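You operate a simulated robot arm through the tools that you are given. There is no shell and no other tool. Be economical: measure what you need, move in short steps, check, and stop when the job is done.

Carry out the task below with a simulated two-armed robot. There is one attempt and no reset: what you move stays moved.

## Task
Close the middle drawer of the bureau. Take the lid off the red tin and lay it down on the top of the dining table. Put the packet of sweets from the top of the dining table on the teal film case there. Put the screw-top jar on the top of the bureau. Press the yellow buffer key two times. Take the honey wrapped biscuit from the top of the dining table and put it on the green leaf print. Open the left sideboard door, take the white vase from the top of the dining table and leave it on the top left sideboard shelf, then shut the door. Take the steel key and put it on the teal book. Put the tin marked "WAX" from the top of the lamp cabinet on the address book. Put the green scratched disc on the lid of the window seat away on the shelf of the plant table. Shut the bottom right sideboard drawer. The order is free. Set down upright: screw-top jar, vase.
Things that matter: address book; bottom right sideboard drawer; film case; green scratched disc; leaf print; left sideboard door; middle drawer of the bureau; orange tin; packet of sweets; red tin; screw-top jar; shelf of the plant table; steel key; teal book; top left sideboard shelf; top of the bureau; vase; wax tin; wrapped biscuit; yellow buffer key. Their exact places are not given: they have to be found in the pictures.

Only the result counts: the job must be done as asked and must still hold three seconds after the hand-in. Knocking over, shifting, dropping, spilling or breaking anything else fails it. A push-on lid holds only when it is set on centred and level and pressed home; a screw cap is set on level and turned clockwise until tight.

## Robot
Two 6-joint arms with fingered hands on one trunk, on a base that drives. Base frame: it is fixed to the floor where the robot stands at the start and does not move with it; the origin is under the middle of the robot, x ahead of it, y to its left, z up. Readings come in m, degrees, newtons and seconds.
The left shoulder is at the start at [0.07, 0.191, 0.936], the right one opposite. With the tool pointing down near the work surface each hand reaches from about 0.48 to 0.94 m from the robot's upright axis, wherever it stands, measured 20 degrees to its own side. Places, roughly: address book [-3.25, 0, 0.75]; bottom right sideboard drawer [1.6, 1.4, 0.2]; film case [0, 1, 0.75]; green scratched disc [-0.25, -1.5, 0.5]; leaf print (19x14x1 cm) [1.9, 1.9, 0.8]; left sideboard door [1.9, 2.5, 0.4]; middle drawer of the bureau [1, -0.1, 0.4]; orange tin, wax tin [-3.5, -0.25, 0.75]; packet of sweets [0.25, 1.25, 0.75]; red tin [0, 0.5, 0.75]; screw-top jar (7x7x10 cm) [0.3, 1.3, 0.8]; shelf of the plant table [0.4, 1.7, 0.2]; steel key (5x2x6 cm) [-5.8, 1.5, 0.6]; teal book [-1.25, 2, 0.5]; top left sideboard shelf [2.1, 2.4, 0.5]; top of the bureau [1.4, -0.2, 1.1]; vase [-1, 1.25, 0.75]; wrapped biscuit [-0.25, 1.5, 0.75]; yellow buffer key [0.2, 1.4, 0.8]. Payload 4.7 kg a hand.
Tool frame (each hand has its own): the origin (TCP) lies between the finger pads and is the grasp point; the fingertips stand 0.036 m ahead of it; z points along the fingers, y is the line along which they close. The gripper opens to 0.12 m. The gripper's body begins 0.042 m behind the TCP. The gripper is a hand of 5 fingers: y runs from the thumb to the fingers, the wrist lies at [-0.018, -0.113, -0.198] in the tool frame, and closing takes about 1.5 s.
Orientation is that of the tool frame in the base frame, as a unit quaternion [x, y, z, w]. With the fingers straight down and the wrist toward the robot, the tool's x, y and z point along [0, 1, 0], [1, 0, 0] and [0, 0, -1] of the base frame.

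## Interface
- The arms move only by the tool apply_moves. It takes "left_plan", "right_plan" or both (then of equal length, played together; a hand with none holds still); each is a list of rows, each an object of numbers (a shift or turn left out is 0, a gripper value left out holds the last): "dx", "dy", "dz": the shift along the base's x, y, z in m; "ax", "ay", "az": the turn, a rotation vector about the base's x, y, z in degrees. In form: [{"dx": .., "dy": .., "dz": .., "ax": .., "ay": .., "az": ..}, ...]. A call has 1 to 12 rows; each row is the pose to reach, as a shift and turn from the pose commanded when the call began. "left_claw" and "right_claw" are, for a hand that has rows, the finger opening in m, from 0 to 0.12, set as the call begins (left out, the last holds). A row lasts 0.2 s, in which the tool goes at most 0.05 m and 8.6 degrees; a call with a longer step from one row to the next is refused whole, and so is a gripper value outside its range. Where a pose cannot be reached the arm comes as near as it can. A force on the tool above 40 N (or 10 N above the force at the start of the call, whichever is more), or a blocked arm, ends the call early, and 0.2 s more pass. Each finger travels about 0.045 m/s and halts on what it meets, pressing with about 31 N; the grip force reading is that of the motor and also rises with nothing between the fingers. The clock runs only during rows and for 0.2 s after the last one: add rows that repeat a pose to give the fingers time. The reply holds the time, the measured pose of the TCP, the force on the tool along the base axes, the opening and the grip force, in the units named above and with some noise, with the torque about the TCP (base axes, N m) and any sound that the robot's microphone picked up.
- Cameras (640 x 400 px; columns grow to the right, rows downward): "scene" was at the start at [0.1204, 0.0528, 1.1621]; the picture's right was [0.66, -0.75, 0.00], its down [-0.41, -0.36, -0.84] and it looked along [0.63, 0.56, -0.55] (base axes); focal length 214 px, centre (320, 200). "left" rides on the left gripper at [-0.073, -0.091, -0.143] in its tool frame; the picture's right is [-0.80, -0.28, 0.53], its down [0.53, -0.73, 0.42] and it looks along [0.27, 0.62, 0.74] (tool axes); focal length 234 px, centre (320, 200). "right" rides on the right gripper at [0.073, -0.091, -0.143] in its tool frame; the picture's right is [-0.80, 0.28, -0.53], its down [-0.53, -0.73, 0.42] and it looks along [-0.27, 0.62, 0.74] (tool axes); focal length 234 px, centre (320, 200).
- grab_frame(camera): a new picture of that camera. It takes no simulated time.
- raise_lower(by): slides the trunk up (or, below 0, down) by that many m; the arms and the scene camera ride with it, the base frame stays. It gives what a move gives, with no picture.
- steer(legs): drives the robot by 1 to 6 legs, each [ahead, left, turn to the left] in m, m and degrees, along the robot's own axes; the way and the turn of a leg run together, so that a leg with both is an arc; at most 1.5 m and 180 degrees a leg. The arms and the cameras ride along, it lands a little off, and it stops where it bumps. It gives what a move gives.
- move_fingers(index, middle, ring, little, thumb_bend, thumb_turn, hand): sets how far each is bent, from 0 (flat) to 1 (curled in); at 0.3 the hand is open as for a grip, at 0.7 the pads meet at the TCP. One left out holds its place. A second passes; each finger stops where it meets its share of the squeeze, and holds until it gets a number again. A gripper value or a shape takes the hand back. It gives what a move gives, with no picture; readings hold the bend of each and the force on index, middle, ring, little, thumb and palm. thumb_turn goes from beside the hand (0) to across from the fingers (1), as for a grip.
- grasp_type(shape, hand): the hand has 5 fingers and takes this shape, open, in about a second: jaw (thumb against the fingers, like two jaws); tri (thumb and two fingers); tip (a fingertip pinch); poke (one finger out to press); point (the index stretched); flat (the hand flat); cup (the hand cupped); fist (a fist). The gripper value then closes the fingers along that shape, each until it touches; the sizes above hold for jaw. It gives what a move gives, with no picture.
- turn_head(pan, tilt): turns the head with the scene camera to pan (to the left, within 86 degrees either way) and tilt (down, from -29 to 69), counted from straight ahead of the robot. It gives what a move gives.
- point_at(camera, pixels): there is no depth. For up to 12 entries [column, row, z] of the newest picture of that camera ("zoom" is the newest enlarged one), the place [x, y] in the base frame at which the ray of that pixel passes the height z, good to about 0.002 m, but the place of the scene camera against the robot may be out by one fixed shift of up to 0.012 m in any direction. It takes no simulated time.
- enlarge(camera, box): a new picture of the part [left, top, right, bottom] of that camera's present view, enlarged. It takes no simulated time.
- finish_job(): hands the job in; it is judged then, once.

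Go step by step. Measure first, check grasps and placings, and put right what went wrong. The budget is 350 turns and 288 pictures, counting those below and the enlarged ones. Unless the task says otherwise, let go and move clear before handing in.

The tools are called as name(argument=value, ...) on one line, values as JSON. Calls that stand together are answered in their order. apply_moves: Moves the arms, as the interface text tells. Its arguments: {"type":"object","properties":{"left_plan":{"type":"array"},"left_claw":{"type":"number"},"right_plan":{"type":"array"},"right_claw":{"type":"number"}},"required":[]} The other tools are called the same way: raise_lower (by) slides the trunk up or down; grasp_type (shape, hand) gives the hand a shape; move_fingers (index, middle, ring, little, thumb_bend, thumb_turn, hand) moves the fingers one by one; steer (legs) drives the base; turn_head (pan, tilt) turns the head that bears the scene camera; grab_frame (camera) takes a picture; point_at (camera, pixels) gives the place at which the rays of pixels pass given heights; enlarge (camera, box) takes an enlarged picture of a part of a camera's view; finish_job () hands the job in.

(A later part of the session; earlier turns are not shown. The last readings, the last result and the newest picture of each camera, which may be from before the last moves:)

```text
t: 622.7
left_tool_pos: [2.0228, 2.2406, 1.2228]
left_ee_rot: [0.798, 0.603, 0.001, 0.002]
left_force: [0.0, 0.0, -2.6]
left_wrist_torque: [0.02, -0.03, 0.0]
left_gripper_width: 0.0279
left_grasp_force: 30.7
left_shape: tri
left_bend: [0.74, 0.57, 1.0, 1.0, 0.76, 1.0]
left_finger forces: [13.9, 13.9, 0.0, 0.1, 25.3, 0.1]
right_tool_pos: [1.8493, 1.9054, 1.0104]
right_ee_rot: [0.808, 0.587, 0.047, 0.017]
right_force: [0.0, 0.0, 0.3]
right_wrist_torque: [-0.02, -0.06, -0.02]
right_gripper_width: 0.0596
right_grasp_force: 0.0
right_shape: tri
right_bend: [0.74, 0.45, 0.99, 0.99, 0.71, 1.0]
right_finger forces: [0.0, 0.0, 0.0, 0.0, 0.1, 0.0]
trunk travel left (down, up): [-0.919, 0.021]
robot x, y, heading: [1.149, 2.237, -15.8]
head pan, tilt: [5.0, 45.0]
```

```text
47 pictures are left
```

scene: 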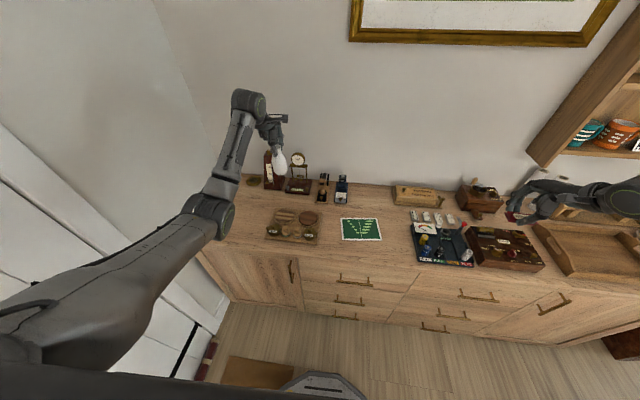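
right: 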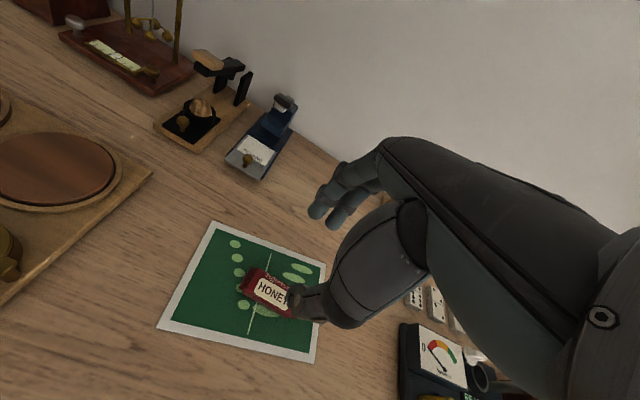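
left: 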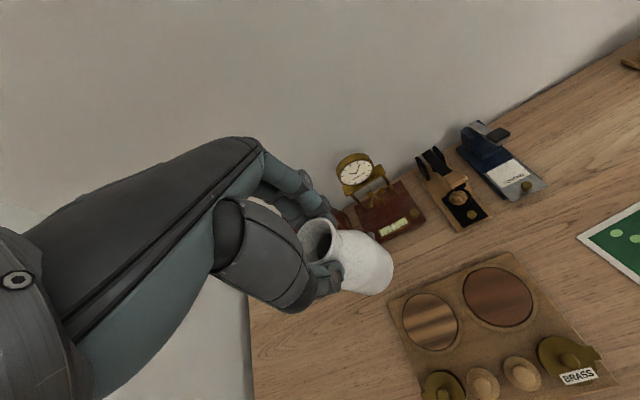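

Free gap between the board and the leaf print at (1.875,2.045). Moving the right hand aside and the left hand with the vase there.

apply_moves(right_plan=[{"dz": 0.04}, {"dz": 0.08}, {"dz": 0.12}, {"dx": -0.02, "dy": -0.03, "dz": 0.13}, {"dx": -0.04, "dy": -0.06, "dz": 0.14}, {"dx": -0.06, "dy": -0.09, "dz": 0.15}, {"dx": -0.08, "dy": -0.12, "dz": 0.15}, {"dx": -0.1, "dy": -0.15, "dz": 0.15}, {"dx": -0.12, "dy": -0.18, "dz": 0.15}, {"dx": -0.14, "dy": -0.21, "dz": 0.15}, {"dx": -0.16, "dy": -0.24, "dz": 0.15}])

apply_moves(left_plan=[{"dx": -0.025, "dy": -0.033}, {"dx": -0.05, "dy": -0.065}, {"dx": -0.075, "dy": -0.098}, {"dx": -0.1, "dy": -0.13}, {"dx": -0.125, "dy": -0.163}, {"dx": -0.148, "dy": -0.195}, {"dx": -0.148, "dy": -0.195, "dz": -0.045}, {"dx": -0.148, "dy": -0.195, "dz": -0.09}, {"dx": -0.148, "dy": -0.195, "dz": -0.135}, {"dx": -0.148, "dy": -0.195, "dz": -0.18}, {"dx": -0.148, "dy": -0.195, "dz": -0.22}])

grab_frame(camera="left")

```text
t: 625.1
left_tool_pos: [2.0228, 2.2399, 1.2233]
left_ee_rot: [0.798, 0.603, 0.002, 0.002]
left_force: [-0.4, -1.2, -1.3]
left_wrist_torque: [0.02, 0.02, 0.0]
left_gripper_width: 0.0281
left_grasp_force: 30.8
left_shape: tri
left_bend: [0.74, 0.57, 1.0, 1.0, 0.76, 1.0]
left_finger forces: [13.9, 13.9, 0.0, 0.0, 25.4, 0.1]
right_tool_pos: [1.6855, 1.6645, 1.1615]
right_ee_rot: [0.809, 0.586, 0.048, 0.017]
right_force: [0.6, -0.2, 0.6]
right_wrist_torque: [0.01, -0.06, 0.0]
right_gripper_width: 0.0598
right_grasp_force: 0.1
right_shape: tri
right_bend: [0.74, 0.45, 0.99, 0.99, 0.71, 1.0]
right_finger forces: [0.0, 0.0, 0.1, 0.0, 0.0, 0.1]
trunk travel left (down, up): [-0.919, 0.021]
robot x, y, heading: [1.1512, 2.2426, -15.7]
head pan, tilt: [5.0, 45.0]
```

```text
t: 627.5
left_tool_pos: [1.8826, 2.0524, 1.0045]
left_ee_rot: [0.797, 0.604, 0.009, 0.003]
left_force: [0.5, -0.6, -1.6]
left_wrist_torque: [0.01, 0.0, 0.05]
left_gripper_width: 0.0279
left_grasp_force: 30.8
left_shape: tri
left_bend: [0.74, 0.58, 1.0, 1.0, 0.76, 1.0]
left_finger forces: [14.0, 14.5, 0.1, 0.0, 25.4, 0.0]
right_tool_pos: [1.6881, 1.6676, 1.1611]
right_ee_rot: [0.809, 0.586, 0.045, 0.017]
right_force: [-1.1, 0.2, -0.2]
right_wrist_torque: [-0.03, 0.03, -0.02]
right_gripper_width: 0.06
right_grasp_force: 0.0
right_shape: tri
right_bend: [0.74, 0.45, 0.99, 0.99, 0.71, 1.0]
right_finger forces: [0.1, 0.0, 0.0, 0.0, 0.1, 0.0]
trunk travel left (down, up): [-0.919, 0.021]
robot x, y, heading: [1.1516, 2.2333, -15.7]
head pan, tilt: [5.0, 45.0]
```

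```text
46 pictures are left
```

left: 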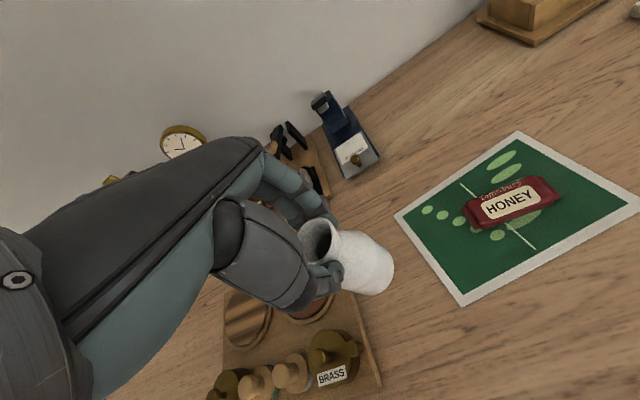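

Over the gap. Lowering to contact and releasing.

apply_moves(left_plan=[{"dz": -0.01}, {"dz": -0.017}, {"dz": -0.022}, {"dz": -0.027}, {"dz": -0.032}, {"dz": -0.037}, {"dz": -0.042}, {"dz": -0.047}])

apply_moves(left_claw=0.08, left_plan=[{"dz": 0.002}, {"dz": 0.002}, {"dz": 0.002}, {"dz": 0.002}, {"dz": 0.002}, {"dz": 0.002}, {"dz": 0.04}, {"dz": 0.08}, {"dz": 0.12}, {"dz": 0.16}])

grab_frame(camera="left")

```text
t: 629.3
left_tool_pos: [1.8813, 2.05, 0.9653]
left_ee_rot: [0.797, 0.604, 0.011, 0.008]
left_force: [-0.5, -5.6, 27.7]
left_wrist_torque: [-0.17, -0.3, -0.07]
left_gripper_width: 0.0294
left_grasp_force: 31.0
left_shape: tri
left_bend: [0.74, 0.57, 1.0, 1.0, 0.76, 1.0]
left_finger forces: [17.2, 18.6, 0.1, 0.1, 27.8, 0.1]
right_tool_pos: [1.683, 1.6663, 1.1635]
right_ee_rot: [0.808, 0.587, 0.048, 0.018]
right_force: [-0.1, 0.7, -0.8]
right_wrist_torque: [0.01, 0.01, 0.01]
right_gripper_width: 0.06
right_grasp_force: 0.0
right_shape: tri
right_bend: [0.74, 0.45, 0.99, 0.99, 0.71, 1.0]
right_finger forces: [0.1, 0.0, 0.1, 0.0, 0.0, 0.0]
trunk travel left (down, up): [-0.919, 0.021]
robot x, y, heading: [1.1466, 2.2333, -15.7]
head pan, tilt: [5.0, 45.0]
```

```text
t: 631.5
left_tool_pos: [1.8747, 2.043, 1.1158]
left_ee_rot: [0.798, 0.602, 0.001, 0.003]
left_force: [-0.7, 0.9, 0.6]
left_wrist_torque: [0.0, 0.0, 0.0]
left_gripper_width: 0.0796
left_grasp_force: 0.0
left_shape: tri
left_bend: [0.73, 0.39, 0.99, 0.99, 0.62, 1.0]
left_finger forces: [0.0, 0.1, 0.0, 0.0, 0.0, 0.0]
right_tool_pos: [1.6862, 1.666, 1.1623]
right_ee_rot: [0.808, 0.587, 0.047, 0.018]
right_force: [0.2, -0.1, -0.5]
right_wrist_torque: [-0.01, -0.01, 0.01]
right_gripper_width: 0.0596
right_grasp_force: 0.0
right_shape: tri
right_bend: [0.74, 0.45, 0.99, 0.99, 0.71, 1.0]
right_finger forces: [0.1, 0.1, 0.0, 0.0, 0.0, 0.0]
trunk travel left (down, up): [-0.919, 0.021]
robot x, y, heading: [1.1512, 2.2402, -15.8]
head pan, tilt: [5.0, 45.0]
```

```text
45 pictures are left
```

left: 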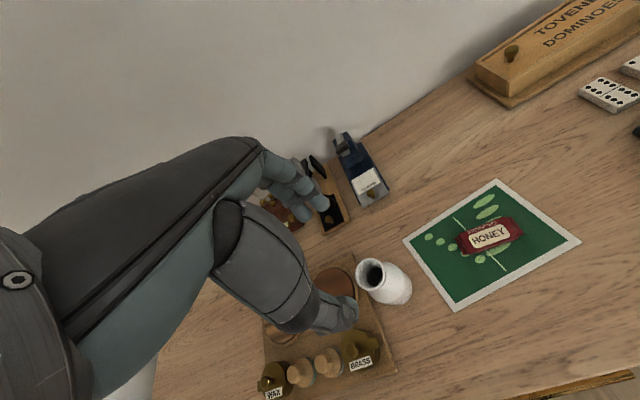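

The vase stands safely. Now the door handle; enlarging it with the scene camera.

enlarge(camera="scene", box=[190, 230, 350, 340])

point_at(camera="zoom", pixels=[[408, 125, 0.7], [408, 125, 0.75], [412, 190, 0.6], [412, 190, 0.55], [420, 160, 0.65]])

```text
3.64 times, centred on (270, 285) of scene
```

zoom: 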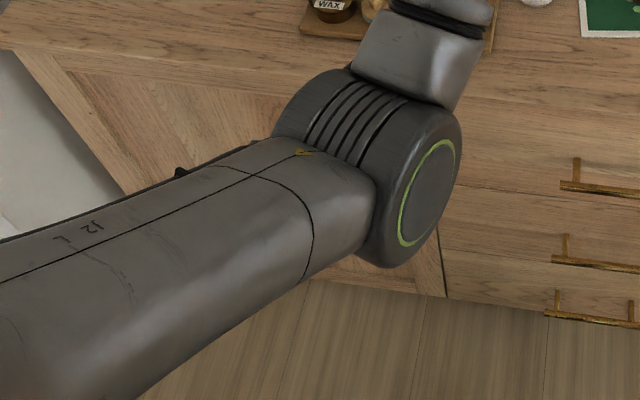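

```text
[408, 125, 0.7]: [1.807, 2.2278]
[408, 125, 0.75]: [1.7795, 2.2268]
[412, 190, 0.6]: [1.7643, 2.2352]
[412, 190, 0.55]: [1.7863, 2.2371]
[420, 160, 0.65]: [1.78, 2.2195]
```

The elbow hides it. I'll bring the left hand back in front of the door, turned 90° so its pads can close on the vertical bar, and look with the hand camera.

steer(legs=[[-0.08, -0.05, 0]])

apply_moves(left_claw=0.08, left_plan=[{"dx": -0.014, "dy": 0.026, "dz": 0.03}, {"dx": -0.034, "dy": 0.052, "dz": 0.05, "az": 8}, {"dx": -0.054, "dy": 0.078, "dz": 0.05, "az": 16}, {"dx": -0.074, "dy": 0.104, "dz": 0.05, "az": 24}, {"dx": -0.094, "dy": 0.13, "dz": 0.05, "az": 32}, {"dx": -0.114, "dy": 0.156, "dz": 0.05, "az": 40}, {"dx": -0.13, "dy": 0.182, "dz": 0.05, "az": 48}, {"dx": -0.14, "dy": 0.21, "dz": 0.05, "az": 56}, {"dx": -0.15, "dy": 0.235, "dz": 0.05, "az": 64}, {"dx": -0.155, "dy": 0.26, "dz": 0.05, "az": 72}, {"dx": -0.16, "dy": 0.28, "dz": 0.05, "az": 80}, {"dx": -0.16, "dy": 0.29, "dz": 0.05, "az": 88}])

grab_frame(camera="left")

```text
t: 632.6
left_tool_pos: [1.7881, 2.02, 1.1134]
left_ee_rot: [0.798, 0.602, 0.0, 0.001]
left_force: [-0.7, -0.2, 0.1]
left_wrist_torque: [0.0, 0.01, 0.0]
left_gripper_width: 0.0799
left_grasp_force: 0.0
left_shape: tri
left_bend: [0.73, 0.39, 0.99, 0.99, 0.62, 1.0]
left_finger forces: [0.0, 0.0, 0.0, 0.1, 0.0, 0.0]
right_tool_pos: [1.598, 1.6416, 1.1606]
right_ee_rot: [0.809, 0.586, 0.045, 0.018]
right_force: [0.4, -0.3, 0.2]
right_wrist_torque: [0.0, 0.05, -0.03]
right_gripper_width: 0.0595
right_grasp_force: 0.0
right_shape: tri
right_bend: [0.74, 0.45, 0.99, 0.99, 0.71, 1.0]
right_finger forces: [0.0, 0.0, 0.1, 0.0, 0.0, 0.0]
trunk travel left (down, up): [-0.919, 0.021]
robot x, y, heading: [1.0591, 2.2097, -15.5]
head pan, tilt: [5.0, 45.0]
```

```text
t: 634.0
left_tool_pos: [1.7258, 2.2355, 1.1845]
left_ee_rot: [0.535, 0.842, 0.074, 0.007]
left_force: [-0.5, -0.1, 0.7]
left_wrist_torque: [0.02, -0.01, -0.02]
left_gripper_width: 0.0799
left_grasp_force: 0.2
left_shape: tri
left_bend: [0.73, 0.39, 0.99, 0.99, 0.62, 1.0]
left_finger forces: [0.1, 0.0, 0.0, 0.0, 0.0, 0.1]
right_tool_pos: [1.5961, 1.6413, 1.1616]
right_ee_rot: [0.809, 0.586, 0.046, 0.018]
right_force: [0.6, 0.1, 0.5]
right_wrist_torque: [-0.03, 0.01, -0.01]
right_gripper_width: 0.0597
right_grasp_force: 0.1
right_shape: tri
right_bend: [0.74, 0.45, 0.99, 0.99, 0.71, 1.0]
right_finger forces: [0.1, 0.1, 0.0, 0.0, 0.1, 0.0]
trunk travel left (down, up): [-0.919, 0.021]
robot x, y, heading: [1.0592, 2.2142, -16.1]
head pan, tilt: [5.0, 45.0]
stopped in row 6 (left hand): the arm was blocked; the commanded pose is now the measured one
```

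```text
43 pictures are left
```

left: 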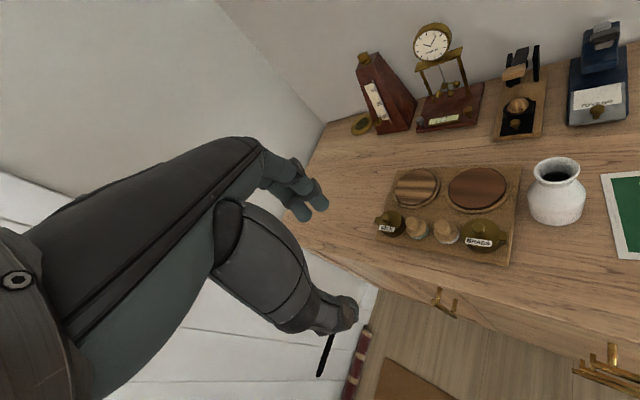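

Yaw is blocked at about +40° (elbow near the room door). I'll come from further south, facing northeast, which gives the needed angle. Raising the right hand first.

apply_moves(right_plan=[{"dz": 0.04}, {"dz": 0.08}, {"dz": 0.12}, {"dz": 0.16}, {"dz": 0.2}])

steer(legs=[[0, -0.305, 0], [0.17, 0, 0], [0, 0, 38]])

turn_head(pan=5, tilt=50)

grab_frame(camera="left")

grab_frame(camera="scene")

```text
t: 635.2
left_tool_pos: [1.7259, 2.2334, 1.1836]
left_ee_rot: [0.536, 0.841, 0.074, 0.007]
left_force: [0.0, 0.2, 0.1]
left_wrist_torque: [-0.02, -0.01, 0.03]
left_gripper_width: 0.0798
left_grasp_force: 0.1
left_shape: tri
left_bend: [0.73, 0.39, 0.99, 0.99, 0.62, 1.0]
left_finger forces: [0.0, 0.1, 0.1, 0.1, 0.0, 0.0]
right_tool_pos: [1.5962, 1.6426, 1.363]
right_ee_rot: [0.809, 0.586, 0.047, 0.017]
right_force: [-0.5, 0.5, -0.2]
right_wrist_torque: [-0.03, -0.01, 0.01]
right_gripper_width: 0.06
right_grasp_force: 0.1
right_shape: tri
right_bend: [0.74, 0.45, 0.99, 0.99, 0.71, 1.0]
right_finger forces: [0.0, 0.0, 0.0, 0.1, 0.0, 0.0]
trunk travel left (down, up): [-0.919, 0.021]
robot x, y, heading: [1.0571, 2.209, -15.6]
head pan, tilt: [5.0, 45.0]
```

```text
t: 640.1
left_tool_pos: [1.646, 2.3099, 1.1834]
left_ee_rot: [0.224, 0.972, 0.073, -0.019]
left_force: [0.4, 0.2, -1.0]
left_wrist_torque: [-0.01, 0.02, 0.0]
left_gripper_width: 0.0796
left_grasp_force: 0.1
left_shape: tri
left_bend: [0.73, 0.39, 0.99, 0.99, 0.62, 1.0]
left_finger forces: [0.0, 0.0, 0.0, 0.0, 0.1, 0.1]
right_tool_pos: [1.9157, 1.7689, 1.3625]
right_ee_rot: [0.568, 0.822, 0.05, 0.001]
right_force: [0.8, 0.4, 0.2]
right_wrist_torque: [0.0, 0.0, -0.04]
right_gripper_width: 0.0597
right_grasp_force: 0.0
right_shape: tri
right_bend: [0.74, 0.45, 0.99, 0.99, 0.71, 1.0]
right_finger forces: [0.1, 0.0, 0.1, 0.1, 0.1, 0.0]
trunk travel left (down, up): [-0.919, 0.021]
robot x, y, heading: [1.1446, 1.8758, 23.4]
head pan, tilt: [5.0, 45.0]
```

```text
t: 640.8
left_tool_pos: [1.645, 2.311, 1.1845]
left_ee_rot: [0.223, 0.972, 0.073, -0.019]
left_force: [-1.1, 0.1, 0.4]
left_wrist_torque: [-0.01, -0.02, 0.03]
left_gripper_width: 0.0798
left_grasp_force: 0.1
left_shape: tri
left_bend: [0.73, 0.39, 0.99, 0.99, 0.62, 1.0]
left_finger forces: [0.1, 0.0, 0.0, 0.1, 0.0, 0.0]
right_tool_pos: [1.916, 1.7693, 1.3622]
right_ee_rot: [0.568, 0.822, 0.05, 0.001]
right_force: [-0.1, -0.4, 0.1]
right_wrist_torque: [-0.01, -0.01, -0.01]
right_gripper_width: 0.0599
right_grasp_force: 0.0
right_shape: tri
right_bend: [0.74, 0.45, 0.99, 0.99, 0.71, 1.0]
right_finger forces: [0.0, 0.0, 0.0, 0.0, 0.1, 0.0]
trunk travel left (down, up): [-0.919, 0.021]
robot x, y, heading: [1.1406, 1.8748, 23.0]
head pan, tilt: [5.0, 50.0]
```

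```text
42 pictures are left
```

left: 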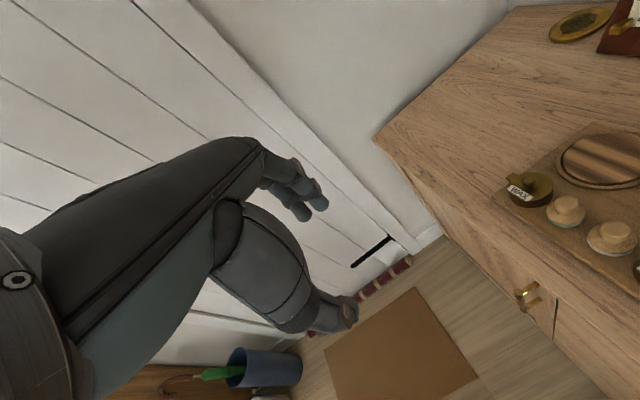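

```text
41 pictures are left
```

scene: 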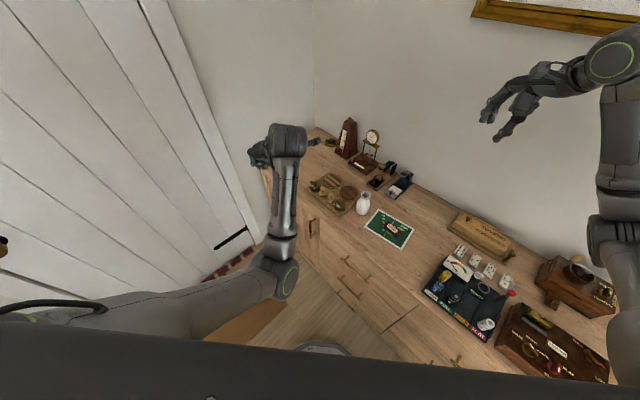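

point_at(camera="left", pixels=[[528, 291, 0.75], [528, 291, 0.7], [528, 291, 0.65], [518, 296, 0.75], [518, 296, 0.7], [378, 140, 0.84], [555, 320, 0.7]])

point_at(camera="scene", pixels=[[315, 222, 0.75], [315, 222, 0.7], [317, 233, 0.6], [317, 233, 0.65]])

enlarge(camera="left", box=[470, 240, 600, 340])

```text
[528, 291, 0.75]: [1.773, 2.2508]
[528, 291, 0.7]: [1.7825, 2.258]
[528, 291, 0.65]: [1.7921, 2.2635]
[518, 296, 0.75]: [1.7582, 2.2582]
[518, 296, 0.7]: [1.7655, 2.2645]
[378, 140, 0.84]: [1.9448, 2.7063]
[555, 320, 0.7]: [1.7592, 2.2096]
```

```text
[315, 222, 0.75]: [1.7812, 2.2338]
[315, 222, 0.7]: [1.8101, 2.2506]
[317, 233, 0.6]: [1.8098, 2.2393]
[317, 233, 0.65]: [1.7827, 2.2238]
```

```text
4.00 times, centred on (535, 290) of left
```

zoom: 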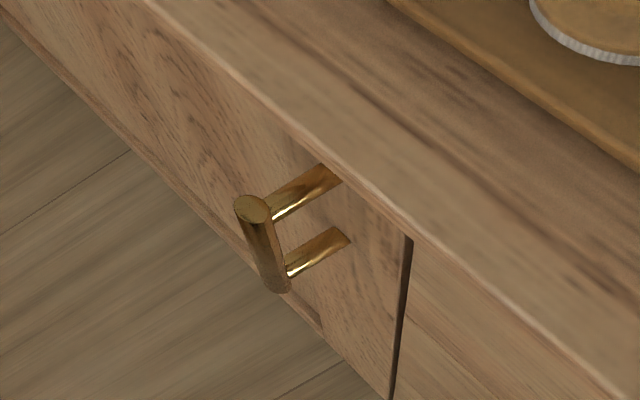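

The bar stands at about (1.759,2.262), z 0.60–0.75. I'll lower the trunk, bring the open fingers beside it from the northwest side and slide them around the bar.

raise_lower(by=-0.2)

apply_moves(left_claw=0.06, left_plan=[{"az": -7, "dx": 0.02, "dy": 0.003, "dz": -0.03}, {"az": -14, "dx": 0.04, "dy": 0.006, "dz": -0.07}, {"az": -21, "dx": 0.058, "dy": 0.01, "dz": -0.11}, {"az": -21, "dx": 0.058, "dy": 0.01, "dz": -0.155}, {"az": -21, "dx": 0.058, "dy": 0.01, "dz": -0.2}, {"az": -21, "dx": 0.058, "dy": 0.01, "dz": -0.235}])

grab_frame(camera="left")

```text
t: 642.9
left_tool_pos: [1.646, 2.311, 0.9834]
left_ee_rot: [0.224, 0.972, 0.072, -0.019]
left_force: [0.0, -0.5, -0.6]
left_wrist_torque: [0.0, 0.01, -0.01]
left_gripper_width: 0.0799
left_grasp_force: 0.0
left_shape: tri
left_bend: [0.73, 0.39, 0.99, 0.99, 0.62, 1.0]
left_finger forces: [0.0, 0.0, 0.0, 0.1, 0.1, 0.0]
right_tool_pos: [1.9153, 1.7708, 1.1622]
right_ee_rot: [0.568, 0.822, 0.05, 0.001]
right_force: [-0.1, 0.4, -0.8]
right_wrist_torque: [0.02, -0.01, -0.02]
right_gripper_width: 0.0595
right_grasp_force: 0.2
right_shape: tri
right_bend: [0.74, 0.45, 0.99, 0.99, 0.71, 1.0]
right_finger forces: [0.1, 0.1, 0.0, 0.0, 0.0, 0.1]
trunk travel left (down, up): [-0.719, 0.221]
robot x, y, heading: [1.1374, 1.8792, 23.4]
head pan, tilt: [5.0, 50.0]
```

```text
t: 644.3
left_tool_pos: [1.7073, 2.3209, 0.7482]
left_ee_rot: [0.398, 0.914, 0.075, -0.004]
left_force: [0.0, 0.1, 0.1]
left_wrist_torque: [-0.01, -0.01, 0.04]
left_gripper_width: 0.0606
left_grasp_force: 0.2
left_shape: tri
left_bend: [0.74, 0.45, 0.99, 0.99, 0.7, 1.0]
left_finger forces: [0.0, 0.1, 0.0, 0.1, 0.1, 0.1]
right_tool_pos: [1.9165, 1.7703, 1.162]
right_ee_rot: [0.568, 0.822, 0.051, 0.002]
right_force: [-1.0, 0.6, -0.9]
right_wrist_torque: [0.02, 0.03, -0.01]
right_gripper_width: 0.0597
right_grasp_force: 0.1
right_shape: tri
right_bend: [0.74, 0.45, 0.99, 0.99, 0.71, 1.0]
right_finger forces: [0.0, 0.1, 0.0, 0.0, 0.0, 0.0]
trunk travel left (down, up): [-0.719, 0.221]
robot x, y, heading: [1.1399, 1.8737, 23.4]
head pan, tilt: [5.0, 50.0]
```

```text
39 pictures are left
```

left: 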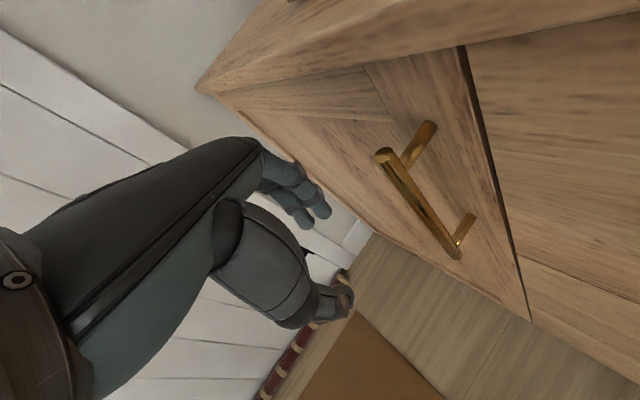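

point_at(camera="left", pixels=[[385, 155, 0.78], [385, 155, 0.75], [385, 155, 0.72], [457, 255, 0.66], [457, 255, 0.63], [457, 255, 0.6], [422, 205, 0.69]])

```text
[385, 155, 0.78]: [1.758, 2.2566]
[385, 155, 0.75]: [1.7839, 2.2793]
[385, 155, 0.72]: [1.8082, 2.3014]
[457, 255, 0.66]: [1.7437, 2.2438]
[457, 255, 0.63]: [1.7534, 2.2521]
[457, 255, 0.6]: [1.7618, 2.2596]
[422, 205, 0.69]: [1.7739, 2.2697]
```

Bar at (1.757,2.256), z 0.63–0.78. Lowering slightly and sliding around it.

apply_moves(left_plan=[{"dz": -0.03}, {"dx": 0.013, "dy": -0.017, "dz": -0.038}, {"dx": 0.026, "dy": -0.034, "dz": -0.038}, {"dx": 0.038, "dy": -0.05, "dz": -0.038}, {"dx": 0.046, "dy": -0.061, "dz": -0.038}, {"dx": 0.051, "dy": -0.067, "dz": -0.038}])

grab_frame(camera="left")

```text
t: 645.9
left_tool_pos: [1.7402, 2.3102, 0.7073]
left_ee_rot: [0.385, 0.917, 0.102, -0.028]
left_force: [-0.4, 0.1, 0.7]
left_wrist_torque: [0.0, 0.03, -0.02]
left_gripper_width: 0.0602
left_grasp_force: 0.1
left_shape: tri
left_bend: [0.74, 0.45, 0.99, 0.99, 0.7, 1.0]
left_finger forces: [0.1, 0.0, 0.0, 0.0, 0.0, 0.0]
right_tool_pos: [1.9161, 1.7696, 1.1628]
right_ee_rot: [0.567, 0.822, 0.049, 0.001]
right_force: [0.6, 0.7, 0.4]
right_wrist_torque: [0.01, 0.04, -0.02]
right_gripper_width: 0.0597
right_grasp_force: 0.0
right_shape: tri
right_bend: [0.74, 0.45, 0.99, 0.99, 0.71, 1.0]
right_finger forces: [0.0, 0.0, 0.0, 0.0, 0.1, 0.0]
trunk travel left (down, up): [-0.719, 0.221]
robot x, y, heading: [1.1442, 1.8735, 23.4]
head pan, tilt: [5.0, 50.0]
stopped in row 6 (left hand): the arm was blocked; the commanded pose is now the measured one
```

```text
38 pictures are left
```

left: 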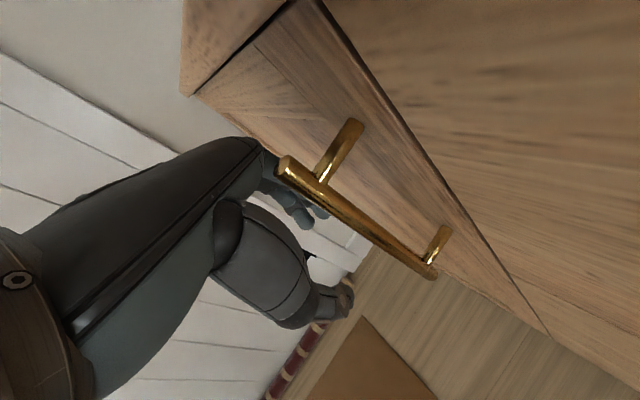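

The arm is at its limit; I'll do the last centimetres with the base: first align across, then slide onto the bar.

steer(legs=[[-0.023, -0.0085, 0], [0.012, -0.034, 0]])

grab_frame(camera="left")

```text
t: 647.2
left_tool_pos: [1.7337, 2.2839, 0.7047]
left_ee_rot: [0.377, 0.92, 0.104, -0.035]
left_force: [-6.1, 14.0, -1.6]
left_wrist_torque: [-1.1, -0.48, 0.14]
left_gripper_width: 0.0602
left_grasp_force: 0.1
left_shape: tri
left_bend: [0.74, 0.45, 0.99, 0.99, 0.7, 1.0]
left_finger forces: [0.0, 0.0, 0.1, 0.0, 0.0, 15.6]
right_tool_pos: [1.9162, 1.7375, 1.1609]
right_ee_rot: [0.565, 0.823, 0.05, -0.001]
right_force: [0.2, -1.5, -0.2]
right_wrist_torque: [0.09, 0.02, 0.0]
right_gripper_width: 0.0598
right_grasp_force: 0.0
right_shape: tri
right_bend: [0.74, 0.45, 0.99, 0.99, 0.71, 1.0]
right_finger forces: [0.0, 0.0, 0.0, 0.1, 0.0, 0.0]
trunk travel left (down, up): [-0.719, 0.221]
robot x, y, heading: [1.1408, 1.8407, 23.1]
head pan, tilt: [5.0, 50.0]
stopped in leg 2: the force on the tool passed its limit (the readings are from after the stop); the commanded pose is now the measured one
```

```text
37 pictures are left
```

left: 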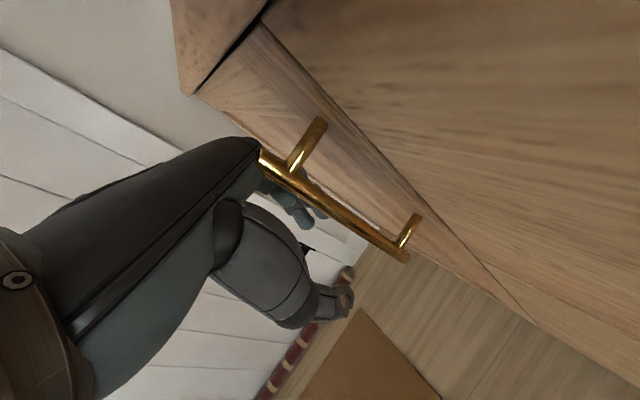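

The palm met the bar's upper end: the grip must be higher. Backing off 2.5 cm, raising 5 cm, and sliding in again.

steer(legs=[[-0.008, 0.025, 0]])

raise_lower(by=0.055)

grab_frame(camera="left")

```text
t: 648.0
left_tool_pos: [1.7194, 2.2986, 0.706]
left_ee_rot: [0.38, 0.919, 0.103, -0.032]
left_force: [1.4, -0.2, -0.7]
left_wrist_torque: [-0.02, 0.03, 0.02]
left_gripper_width: 0.0602
left_grasp_force: 0.0
left_shape: tri
left_bend: [0.74, 0.45, 0.99, 0.99, 0.7, 1.0]
left_finger forces: [0.1, 0.0, 0.1, 0.1, 0.0, 0.0]
right_tool_pos: [1.9004, 1.7566, 1.1604]
right_ee_rot: [0.567, 0.822, 0.05, 0.0]
right_force: [1.0, -0.8, 0.5]
right_wrist_torque: [0.07, 0.03, -0.02]
right_gripper_width: 0.0597
right_grasp_force: 0.0
right_shape: tri
right_bend: [0.74, 0.45, 0.99, 0.99, 0.71, 1.0]
right_finger forces: [0.0, 0.1, 0.1, 0.0, 0.0, 0.0]
trunk travel left (down, up): [-0.719, 0.221]
robot x, y, heading: [1.1249, 1.8606, 23.4]
head pan, tilt: [5.0, 50.0]
```

```text
t: 649.0
left_tool_pos: [1.7191, 2.3002, 0.7616]
left_ee_rot: [0.38, 0.919, 0.102, -0.033]
left_force: [0.1, 0.6, 0.3]
left_wrist_torque: [-0.02, 0.02, 0.01]
left_gripper_width: 0.0603
left_grasp_force: 0.0
left_shape: tri
left_bend: [0.74, 0.45, 0.99, 0.99, 0.7, 1.0]
left_finger forces: [0.1, 0.0, 0.0, 0.0, 0.1, 0.0]
right_tool_pos: [1.8995, 1.758, 1.2157]
right_ee_rot: [0.566, 0.823, 0.05, 0.0]
right_force: [0.2, -0.6, 0.0]
right_wrist_torque: [0.02, 0.0, -0.01]
right_gripper_width: 0.0597
right_grasp_force: 0.0
right_shape: tri
right_bend: [0.74, 0.45, 0.99, 0.99, 0.71, 1.0]
right_finger forces: [0.0, 0.0, 0.1, 0.0, 0.0, 0.1]
trunk travel left (down, up): [-0.774, 0.166]
robot x, y, heading: [1.1262, 1.8617, 23.3]
head pan, tilt: [5.0, 50.0]
```

```text
36 pictures are left
```

left: 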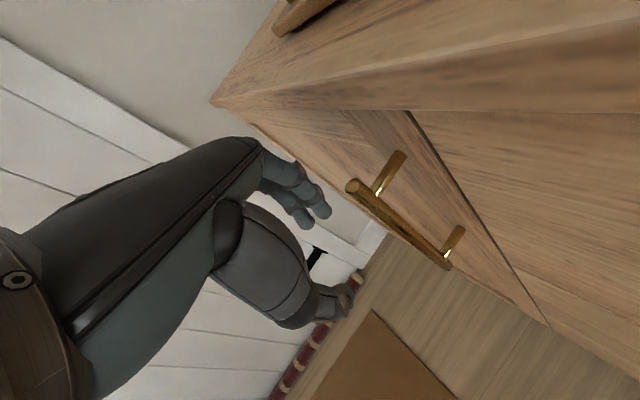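

point_at(camera="left", pixels=[[355, 187, 0.78], [355, 187, 0.76], [355, 187, 0.74], [447, 263, 0.62], [447, 263, 0.6], [332, 252, 0.73]])

```text
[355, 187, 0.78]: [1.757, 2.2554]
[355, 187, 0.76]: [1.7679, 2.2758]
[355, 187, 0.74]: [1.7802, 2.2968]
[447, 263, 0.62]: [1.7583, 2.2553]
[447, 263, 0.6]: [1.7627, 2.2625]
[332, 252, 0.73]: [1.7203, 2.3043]
```

Bar confirmed at (1.7575,2.255), top 0.78, now below the palm. Sliding in with the base.

steer(legs=[[-0.008, -0.003, 0], [0.0225, -0.0565, 0]])

grab_frame(camera="left")

```text
t: 650.4
left_tool_pos: [1.7451, 2.2665, 0.7605]
left_ee_rot: [0.374, 0.921, 0.104, -0.04]
left_force: [-5.7, 4.0, -0.4]
left_wrist_torque: [-0.31, -0.31, 0.28]
left_gripper_width: 0.0601
left_grasp_force: 0.2
left_shape: tri
left_bend: [0.74, 0.45, 0.99, 0.99, 0.7, 1.0]
left_finger forces: [7.0, 0.0, 0.1, 0.0, 0.1, 0.0]
right_tool_pos: [1.9299, 1.7171, 1.2155]
right_ee_rot: [0.566, 0.823, 0.049, -0.002]
right_force: [1.0, -1.3, -0.5]
right_wrist_torque: [0.08, 0.07, 0.01]
right_gripper_width: 0.0598
right_grasp_force: 0.1
right_shape: tri
right_bend: [0.74, 0.45, 0.99, 0.99, 0.71, 1.0]
right_finger forces: [0.1, 0.0, 0.0, 0.0, 0.1, 0.1]
trunk travel left (down, up): [-0.774, 0.166]
robot x, y, heading: [1.1511, 1.8242, 23.4]
head pan, tilt: [5.0, 50.0]
stopped in leg 2: the force on the tool passed its limit (the readings are from after the stop); the commanded pose is now the measured one
```

```text
35 pictures are left
```

left: 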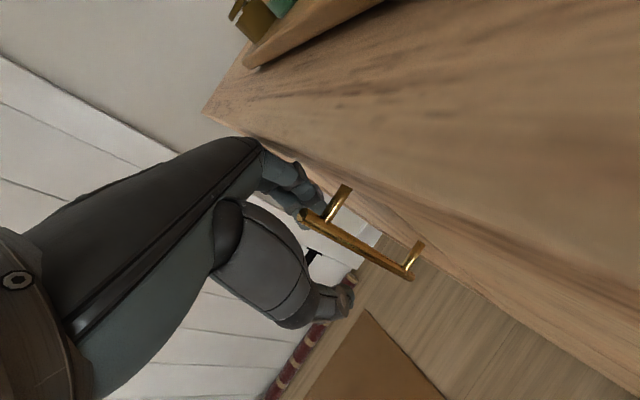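

The bar is between fingers and thumb now (index touching). Closing.

apply_moves(left_claw=0, left_plan=[{}, {}, {}, {}, {}, {}])

enlarge(camera="left", box=[250, 160, 450, 320])

```text
t: 651.8
left_tool_pos: [1.7405, 2.2666, 0.759]
left_ee_rot: [0.374, 0.921, 0.103, -0.038]
left_force: [-9.9, 0.0, -3.6]
left_wrist_torque: [0.07, 0.03, -0.08]
left_gripper_width: 0.0001
left_grasp_force: 30.8
left_shape: tri
left_bend: [0.75, 0.7, 1.0, 1.0, 0.57, 1.0]
left_finger forces: [0.0, 0.0, 0.0, 0.0, 8.7, 0.0]
right_tool_pos: [1.9268, 1.7198, 1.2167]
right_ee_rot: [0.564, 0.824, 0.051, 0.001]
right_force: [0.3, 1.3, -0.7]
right_wrist_torque: [0.04, -0.02, 0.01]
right_gripper_width: 0.0596
right_grasp_force: 0.0
right_shape: tri
right_bend: [0.74, 0.45, 0.99, 0.99, 0.71, 1.0]
right_finger forces: [0.0, 0.0, 0.1, 0.0, 0.1, 0.0]
trunk travel left (down, up): [-0.774, 0.166]
robot x, y, heading: [1.153, 1.8181, 23.3]
head pan, tilt: [5.0, 50.0]
```

```text
2.50 times, centred on (350, 240) of left
```

zoom: 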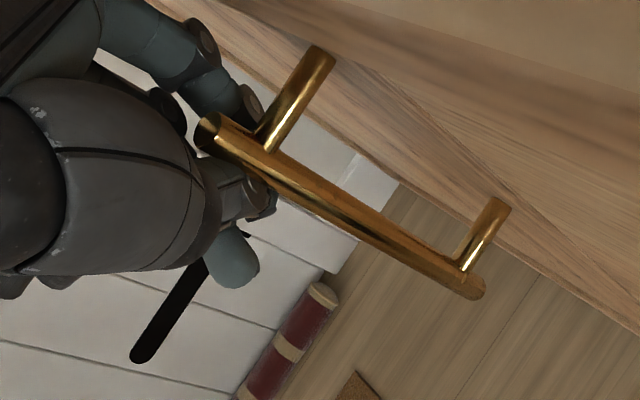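

The fingers closed beside the bar: the hand is tilted ~12°, so the gap was misaligned at the bar's top. Backing off, levelling the hand, opening wider.

steer(legs=[[-0.02, 0.055, 0]])

apply_moves(left_claw=0.08, left_plan=[{"ax": -6}, {"ax": -12}, {"ax": -12}, {"ax": -12}])

grab_frame(camera="left")

```text
t: 652.7
left_tool_pos: [1.7047, 2.3066, 0.7608]
left_ee_rot: [0.376, 0.92, 0.105, -0.038]
left_force: [1.1, -0.6, 0.1]
left_wrist_torque: [0.01, 0.03, 0.02]
left_gripper_width: 0.0001
left_grasp_force: 30.8
left_shape: tri
left_bend: [0.75, 0.7, 1.0, 1.0, 0.6, 1.0]
left_finger forces: [0.1, 0.0, 0.1, 0.0, 0.0, 0.0]
right_tool_pos: [1.888, 1.7585, 1.2137]
right_ee_rot: [0.566, 0.823, 0.051, -0.001]
right_force: [0.2, -0.2, -0.3]
right_wrist_torque: [0.01, 0.01, 0.0]
right_gripper_width: 0.0598
right_grasp_force: 0.1
right_shape: tri
right_bend: [0.74, 0.45, 0.99, 0.99, 0.71, 1.0]
right_finger forces: [0.0, 0.0, 0.1, 0.0, 0.1, 0.0]
trunk travel left (down, up): [-0.774, 0.166]
robot x, y, heading: [1.1086, 1.867, 23.2]
head pan, tilt: [5.0, 50.0]
```

```text
t: 653.7
left_tool_pos: [1.7045, 2.3062, 0.7615]
left_ee_rot: [0.377, 0.926, 0.006, 0.003]
left_force: [-0.1, -0.2, 0.5]
left_wrist_torque: [0.0, 0.02, 0.0]
left_gripper_width: 0.08
left_grasp_force: 0.1
left_shape: tri
left_bend: [0.73, 0.39, 0.99, 0.99, 0.62, 1.0]
left_finger forces: [0.0, 0.0, 0.1, 0.0, 0.0, 0.0]
right_tool_pos: [1.8879, 1.7594, 1.2169]
right_ee_rot: [0.566, 0.823, 0.05, 0.0]
right_force: [0.4, -0.5, -0.2]
right_wrist_torque: [0.01, 0.01, -0.02]
right_gripper_width: 0.0598
right_grasp_force: 0.1
right_shape: tri
right_bend: [0.74, 0.45, 0.99, 0.99, 0.71, 1.0]
right_finger forces: [0.0, 0.0, 0.0, 0.0, 0.1, 0.1]
trunk travel left (down, up): [-0.774, 0.166]
robot x, y, heading: [1.1124, 1.862, 23.1]
head pan, tilt: [5.0, 50.0]
```

```text
33 pictures are left
```

left: 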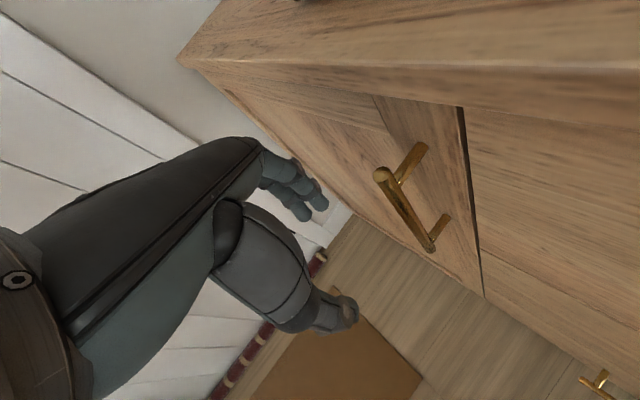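

Now level, and the bar is exactly along the hand's slide direction (7.3 cm). Sliding in with the base and closing.

steer(legs=[[0.028, -0.068, 0]])

apply_moves(left_claw=0, left_plan=[{}, {}, {}, {}, {}, {}, {}])

enlarge(camera="left", box=[250, 160, 450, 320])

```text
t: 654.8
left_tool_pos: [1.7473, 2.2659, 0.7592]
left_ee_rot: [0.373, 0.928, 0.008, -0.003]
left_force: [0.4, -0.9, -0.5]
left_wrist_torque: [0.06, 0.04, 0.01]
left_gripper_width: 0.0797
left_grasp_force: 0.1
left_shape: tri
left_bend: [0.73, 0.39, 0.99, 0.99, 0.62, 0.99]
left_finger forces: [0.1, 0.1, 0.0, 0.0, 0.0, 0.1]
right_tool_pos: [1.9349, 1.7164, 1.2136]
right_ee_rot: [0.566, 0.823, 0.05, -0.002]
right_force: [-0.3, -0.7, -0.5]
right_wrist_torque: [0.05, 0.0, 0.01]
right_gripper_width: 0.0597
right_grasp_force: 0.1
right_shape: tri
right_bend: [0.74, 0.45, 0.99, 0.99, 0.71, 1.0]
right_finger forces: [0.0, 0.0, 0.0, 0.0, 0.0, 0.0]
trunk travel left (down, up): [-0.774, 0.166]
robot x, y, heading: [1.155, 1.8227, 23.3]
head pan, tilt: [5.0, 50.0]
stopped in leg 1: the force on the tool passed its limit (the readings are from after the stop); the commanded pose is now the measured one
```

```text
t: 656.4
left_tool_pos: [1.7441, 2.2677, 0.7587]
left_ee_rot: [0.374, 0.927, 0.008, -0.002]
left_force: [-1.3, 3.1, -0.2]
left_wrist_torque: [0.06, -0.02, -0.02]
left_gripper_width: 0.0
left_grasp_force: 30.8
left_shape: tri
left_bend: [0.71, 0.7, 1.0, 1.0, 0.56, 1.0]
left_finger forces: [0.1, 0.0, 0.0, 0.0, 2.5, 0.0]
right_tool_pos: [1.9316, 1.7183, 1.2174]
right_ee_rot: [0.565, 0.824, 0.05, 0.0]
right_force: [-1.0, -0.5, 0.6]
right_wrist_torque: [0.01, -0.02, 0.02]
right_gripper_width: 0.0595
right_grasp_force: 0.1
right_shape: tri
right_bend: [0.74, 0.45, 0.99, 0.99, 0.71, 1.0]
right_finger forces: [0.0, 0.0, 0.0, 0.0, 0.1, 0.1]
trunk travel left (down, up): [-0.774, 0.166]
robot x, y, heading: [1.1525, 1.8215, 23.1]
head pan, tilt: [5.0, 50.0]
```

```text
2.50 times, centred on (350, 240) of left
```

zoom: 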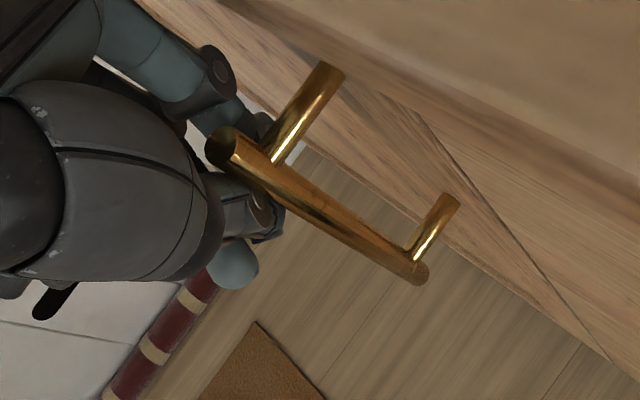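

The palm meets the top's overhang just short of the bar. I'll turn the hand a further -30° so the palm lies more to the west, and come in along its new side direction.

steer(legs=[[-0.03, 0.075, 0]])

apply_moves(left_claw=0.055, left_plan=[{"az": -8}, {"az": -16}, {"az": -24}, {"az": -30}, {"az": -30}, {"az": -30}])

grab_frame(camera="left")

```text
t: 657.4
left_tool_pos: [1.687, 2.3243, 0.7593]
left_ee_rot: [0.374, 0.927, 0.008, -0.003]
left_force: [0.4, 0.3, -1.0]
left_wrist_torque: [-0.03, -0.02, -0.02]
left_gripper_width: 0.0
left_grasp_force: 31.3
left_shape: tri
left_bend: [0.71, 0.7, 1.0, 1.0, 0.56, 1.0]
left_finger forces: [0.1, 0.1, 0.0, 0.1, 0.0, 0.1]
right_tool_pos: [1.8743, 1.7747, 1.2167]
right_ee_rot: [0.566, 0.823, 0.051, 0.0]
right_force: [0.5, 0.1, 0.2]
right_wrist_torque: [0.01, 0.0, 0.02]
right_gripper_width: 0.0597
right_grasp_force: 0.1
right_shape: tri
right_bend: [0.74, 0.45, 0.99, 0.99, 0.71, 1.0]
right_finger forces: [0.0, 0.0, 0.1, 0.0, 0.1, 0.1]
trunk travel left (down, up): [-0.774, 0.166]
robot x, y, heading: [1.1002, 1.8742, 23.5]
head pan, tilt: [5.0, 50.0]
```

```text
t: 658.8
left_tool_pos: [1.6891, 2.3236, 0.7602]
left_ee_rot: [0.602, 0.799, 0.007, 0.0]
left_force: [0.0, -0.1, 0.1]
left_wrist_torque: [-0.02, -0.01, 0.0]
left_gripper_width: 0.0545
left_grasp_force: 0.0
left_shape: tri
left_bend: [0.74, 0.47, 0.99, 0.99, 0.72, 1.0]
left_finger forces: [0.0, 0.0, 0.0, 0.0, 0.0, 0.1]
right_tool_pos: [1.876, 1.7747, 1.2174]
right_ee_rot: [0.567, 0.822, 0.049, 0.001]
right_force: [0.3, 0.1, -0.6]
right_wrist_torque: [-0.03, 0.0, 0.03]
right_gripper_width: 0.0597
right_grasp_force: 0.1
right_shape: tri
right_bend: [0.74, 0.45, 0.99, 0.99, 0.71, 1.0]
right_finger forces: [0.0, 0.1, 0.0, 0.0, 0.0, 0.0]
trunk travel left (down, up): [-0.774, 0.166]
robot x, y, heading: [1.0971, 1.8768, 23.1]
head pan, tilt: [5.0, 50.0]
```

```text
31 pictures are left
```

left: 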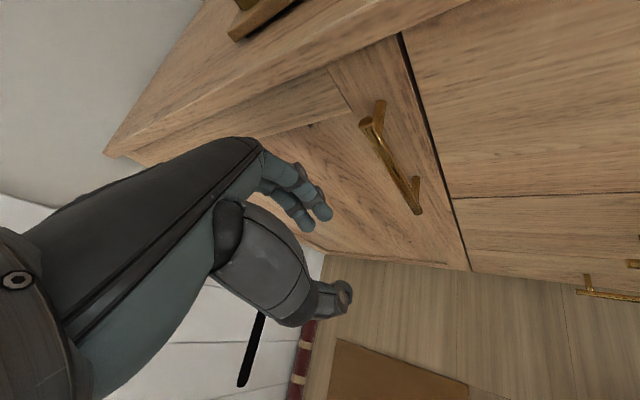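

Aligning: 4.7 cm toward the door, then 8.4 cm sideways around the bar.

steer(legs=[[0.0467, -0.006, 0], [-0.0104, -0.0837, 0]])

grab_frame(camera="left")

```text
t: 660.4
left_tool_pos: [1.744, 2.2849, 0.7563]
left_ee_rot: [0.598, 0.802, 0.007, -0.01]
left_force: [-6.8, 5.1, -0.5]
left_wrist_torque: [-0.34, -0.36, 0.23]
left_gripper_width: 0.0543
left_grasp_force: 0.1
left_shape: tri
left_bend: [0.74, 0.47, 0.99, 0.99, 0.72, 1.0]
left_finger forces: [8.2, 0.0, 0.0, 0.1, 0.1, 0.0]
right_tool_pos: [1.9372, 1.7278, 1.2153]
right_ee_rot: [0.565, 0.824, 0.05, -0.003]
right_force: [0.3, -1.4, -1.2]
right_wrist_torque: [0.14, 0.06, 0.0]
right_gripper_width: 0.0596
right_grasp_force: 0.0
right_shape: tri
right_bend: [0.74, 0.45, 0.99, 0.99, 0.71, 1.0]
right_finger forces: [0.0, 0.0, 0.0, 0.1, 0.0, 0.0]
trunk travel left (down, up): [-0.774, 0.166]
robot x, y, heading: [1.1632, 1.833, 23.5]
head pan, tilt: [5.0, 50.0]
stopped in leg 2: the force on the tool passed its limit (the readings are from after the stop); the commanded pose is now the measured one
```

```text
30 pictures are left
```

left: 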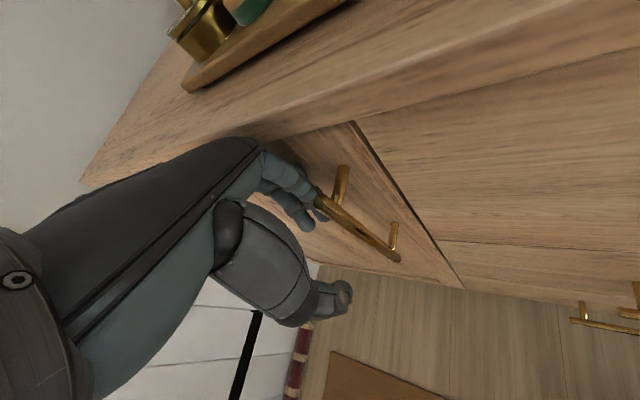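

The index curls fully in at these openings (bend 0.74) and blocks the gap. I'll set the fingers individually to a true 5 cm opening and go on.

steer(legs=[[0.004, 0.03, 0]])

move_fingers(hand="left", index=0.46, middle=0.46, thumb_bend=0.68)

steer(legs=[[-0.006, -0.06, 0]])

grab_frame(camera="left")

```text
t: 661.2
left_tool_pos: [1.7363, 2.3104, 0.7578]
left_ee_rot: [0.599, 0.801, 0.009, -0.009]
left_force: [0.6, -0.1, 0.7]
left_wrist_torque: [0.04, 0.02, 0.02]
left_gripper_width: 0.0544
left_grasp_force: 0.0
left_shape: tri
left_bend: [0.74, 0.47, 0.99, 0.99, 0.72, 1.0]
left_finger forces: [0.1, 0.0, 0.1, 0.0, 0.0, 0.0]
right_tool_pos: [1.9269, 1.754, 1.2164]
right_ee_rot: [0.566, 0.823, 0.051, -0.002]
right_force: [0.5, -1.0, -0.5]
right_wrist_torque: [0.04, 0.02, 0.02]
right_gripper_width: 0.06
right_grasp_force: 0.0
right_shape: tri
right_bend: [0.74, 0.45, 0.99, 0.99, 0.71, 1.0]
right_finger forces: [0.0, 0.0, 0.0, 0.0, 0.0, 0.0]
trunk travel left (down, up): [-0.774, 0.166]
robot x, y, heading: [1.152, 1.8639, 23.4]
head pan, tilt: [5.0, 50.0]
```

```text
t: 662.2
left_tool_pos: [1.7361, 2.3121, 0.7565]
left_ee_rot: [0.599, 0.801, 0.007, -0.008]
left_force: [-0.3, -0.2, -0.2]
left_wrist_torque: [0.02, 0.01, 0.03]
left_gripper_width: 0.0422
left_grasp_force: 0.0
left_shape: fingers
left_bend: [0.46, 0.46, 0.99, 0.99, 0.68, 1.0]
left_finger forces: [0.1, 0.0, 0.0, 0.0, 0.0, 0.1]
right_tool_pos: [1.9274, 1.7576, 1.2172]
right_ee_rot: [0.567, 0.822, 0.05, -0.001]
right_force: [-0.7, -0.3, 0.2]
right_wrist_torque: [0.02, -0.01, 0.0]
right_gripper_width: 0.0595
right_grasp_force: 0.1
right_shape: tri
right_bend: [0.74, 0.45, 0.99, 0.99, 0.71, 1.0]
right_finger forces: [0.0, 0.0, 0.1, 0.0, 0.0, 0.0]
trunk travel left (down, up): [-0.774, 0.166]
robot x, y, heading: [1.1547, 1.8601, 23.3]
head pan, tilt: [5.0, 50.0]
```

```text
t: 663.2
left_tool_pos: [1.743, 2.2769, 0.7517]
left_ee_rot: [0.593, 0.805, 0.007, -0.017]
left_force: [-6.4, 5.6, -0.7]
left_wrist_torque: [-0.3, -0.35, 0.25]
left_gripper_width: 0.042
left_grasp_force: 4.3
left_shape: fingers
left_bend: [0.46, 0.46, 0.99, 0.99, 0.68, 1.0]
left_finger forces: [7.9, 0.1, 0.0, 0.0, 0.1, 0.0]
right_tool_pos: [1.9439, 1.7152, 1.2152]
right_ee_rot: [0.565, 0.824, 0.05, -0.001]
right_force: [0.2, -0.6, -1.1]
right_wrist_torque: [0.08, 0.03, 0.03]
right_gripper_width: 0.0595
right_grasp_force: 0.1
right_shape: tri
right_bend: [0.74, 0.45, 0.99, 0.99, 0.71, 1.0]
right_finger forces: [0.0, 0.0, 0.0, 0.0, 0.0, 0.1]
trunk travel left (down, up): [-0.774, 0.166]
robot x, y, heading: [1.1673, 1.8176, 23.7]
head pan, tilt: [5.0, 50.0]
stopped in leg 1: the force on the tool passed its limit (the readings are from after the stop); the commanded pose is now the measured one
```

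```text
29 pictures are left
```

left: 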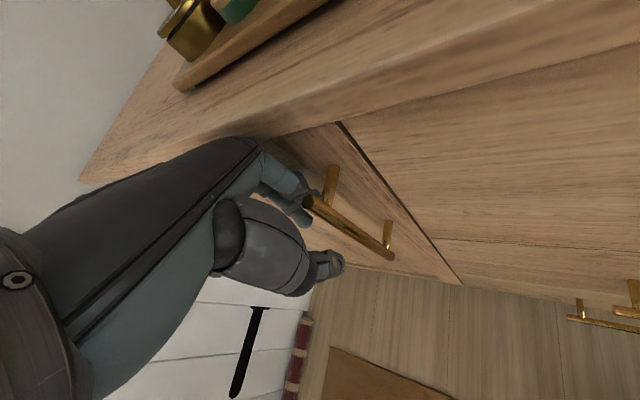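

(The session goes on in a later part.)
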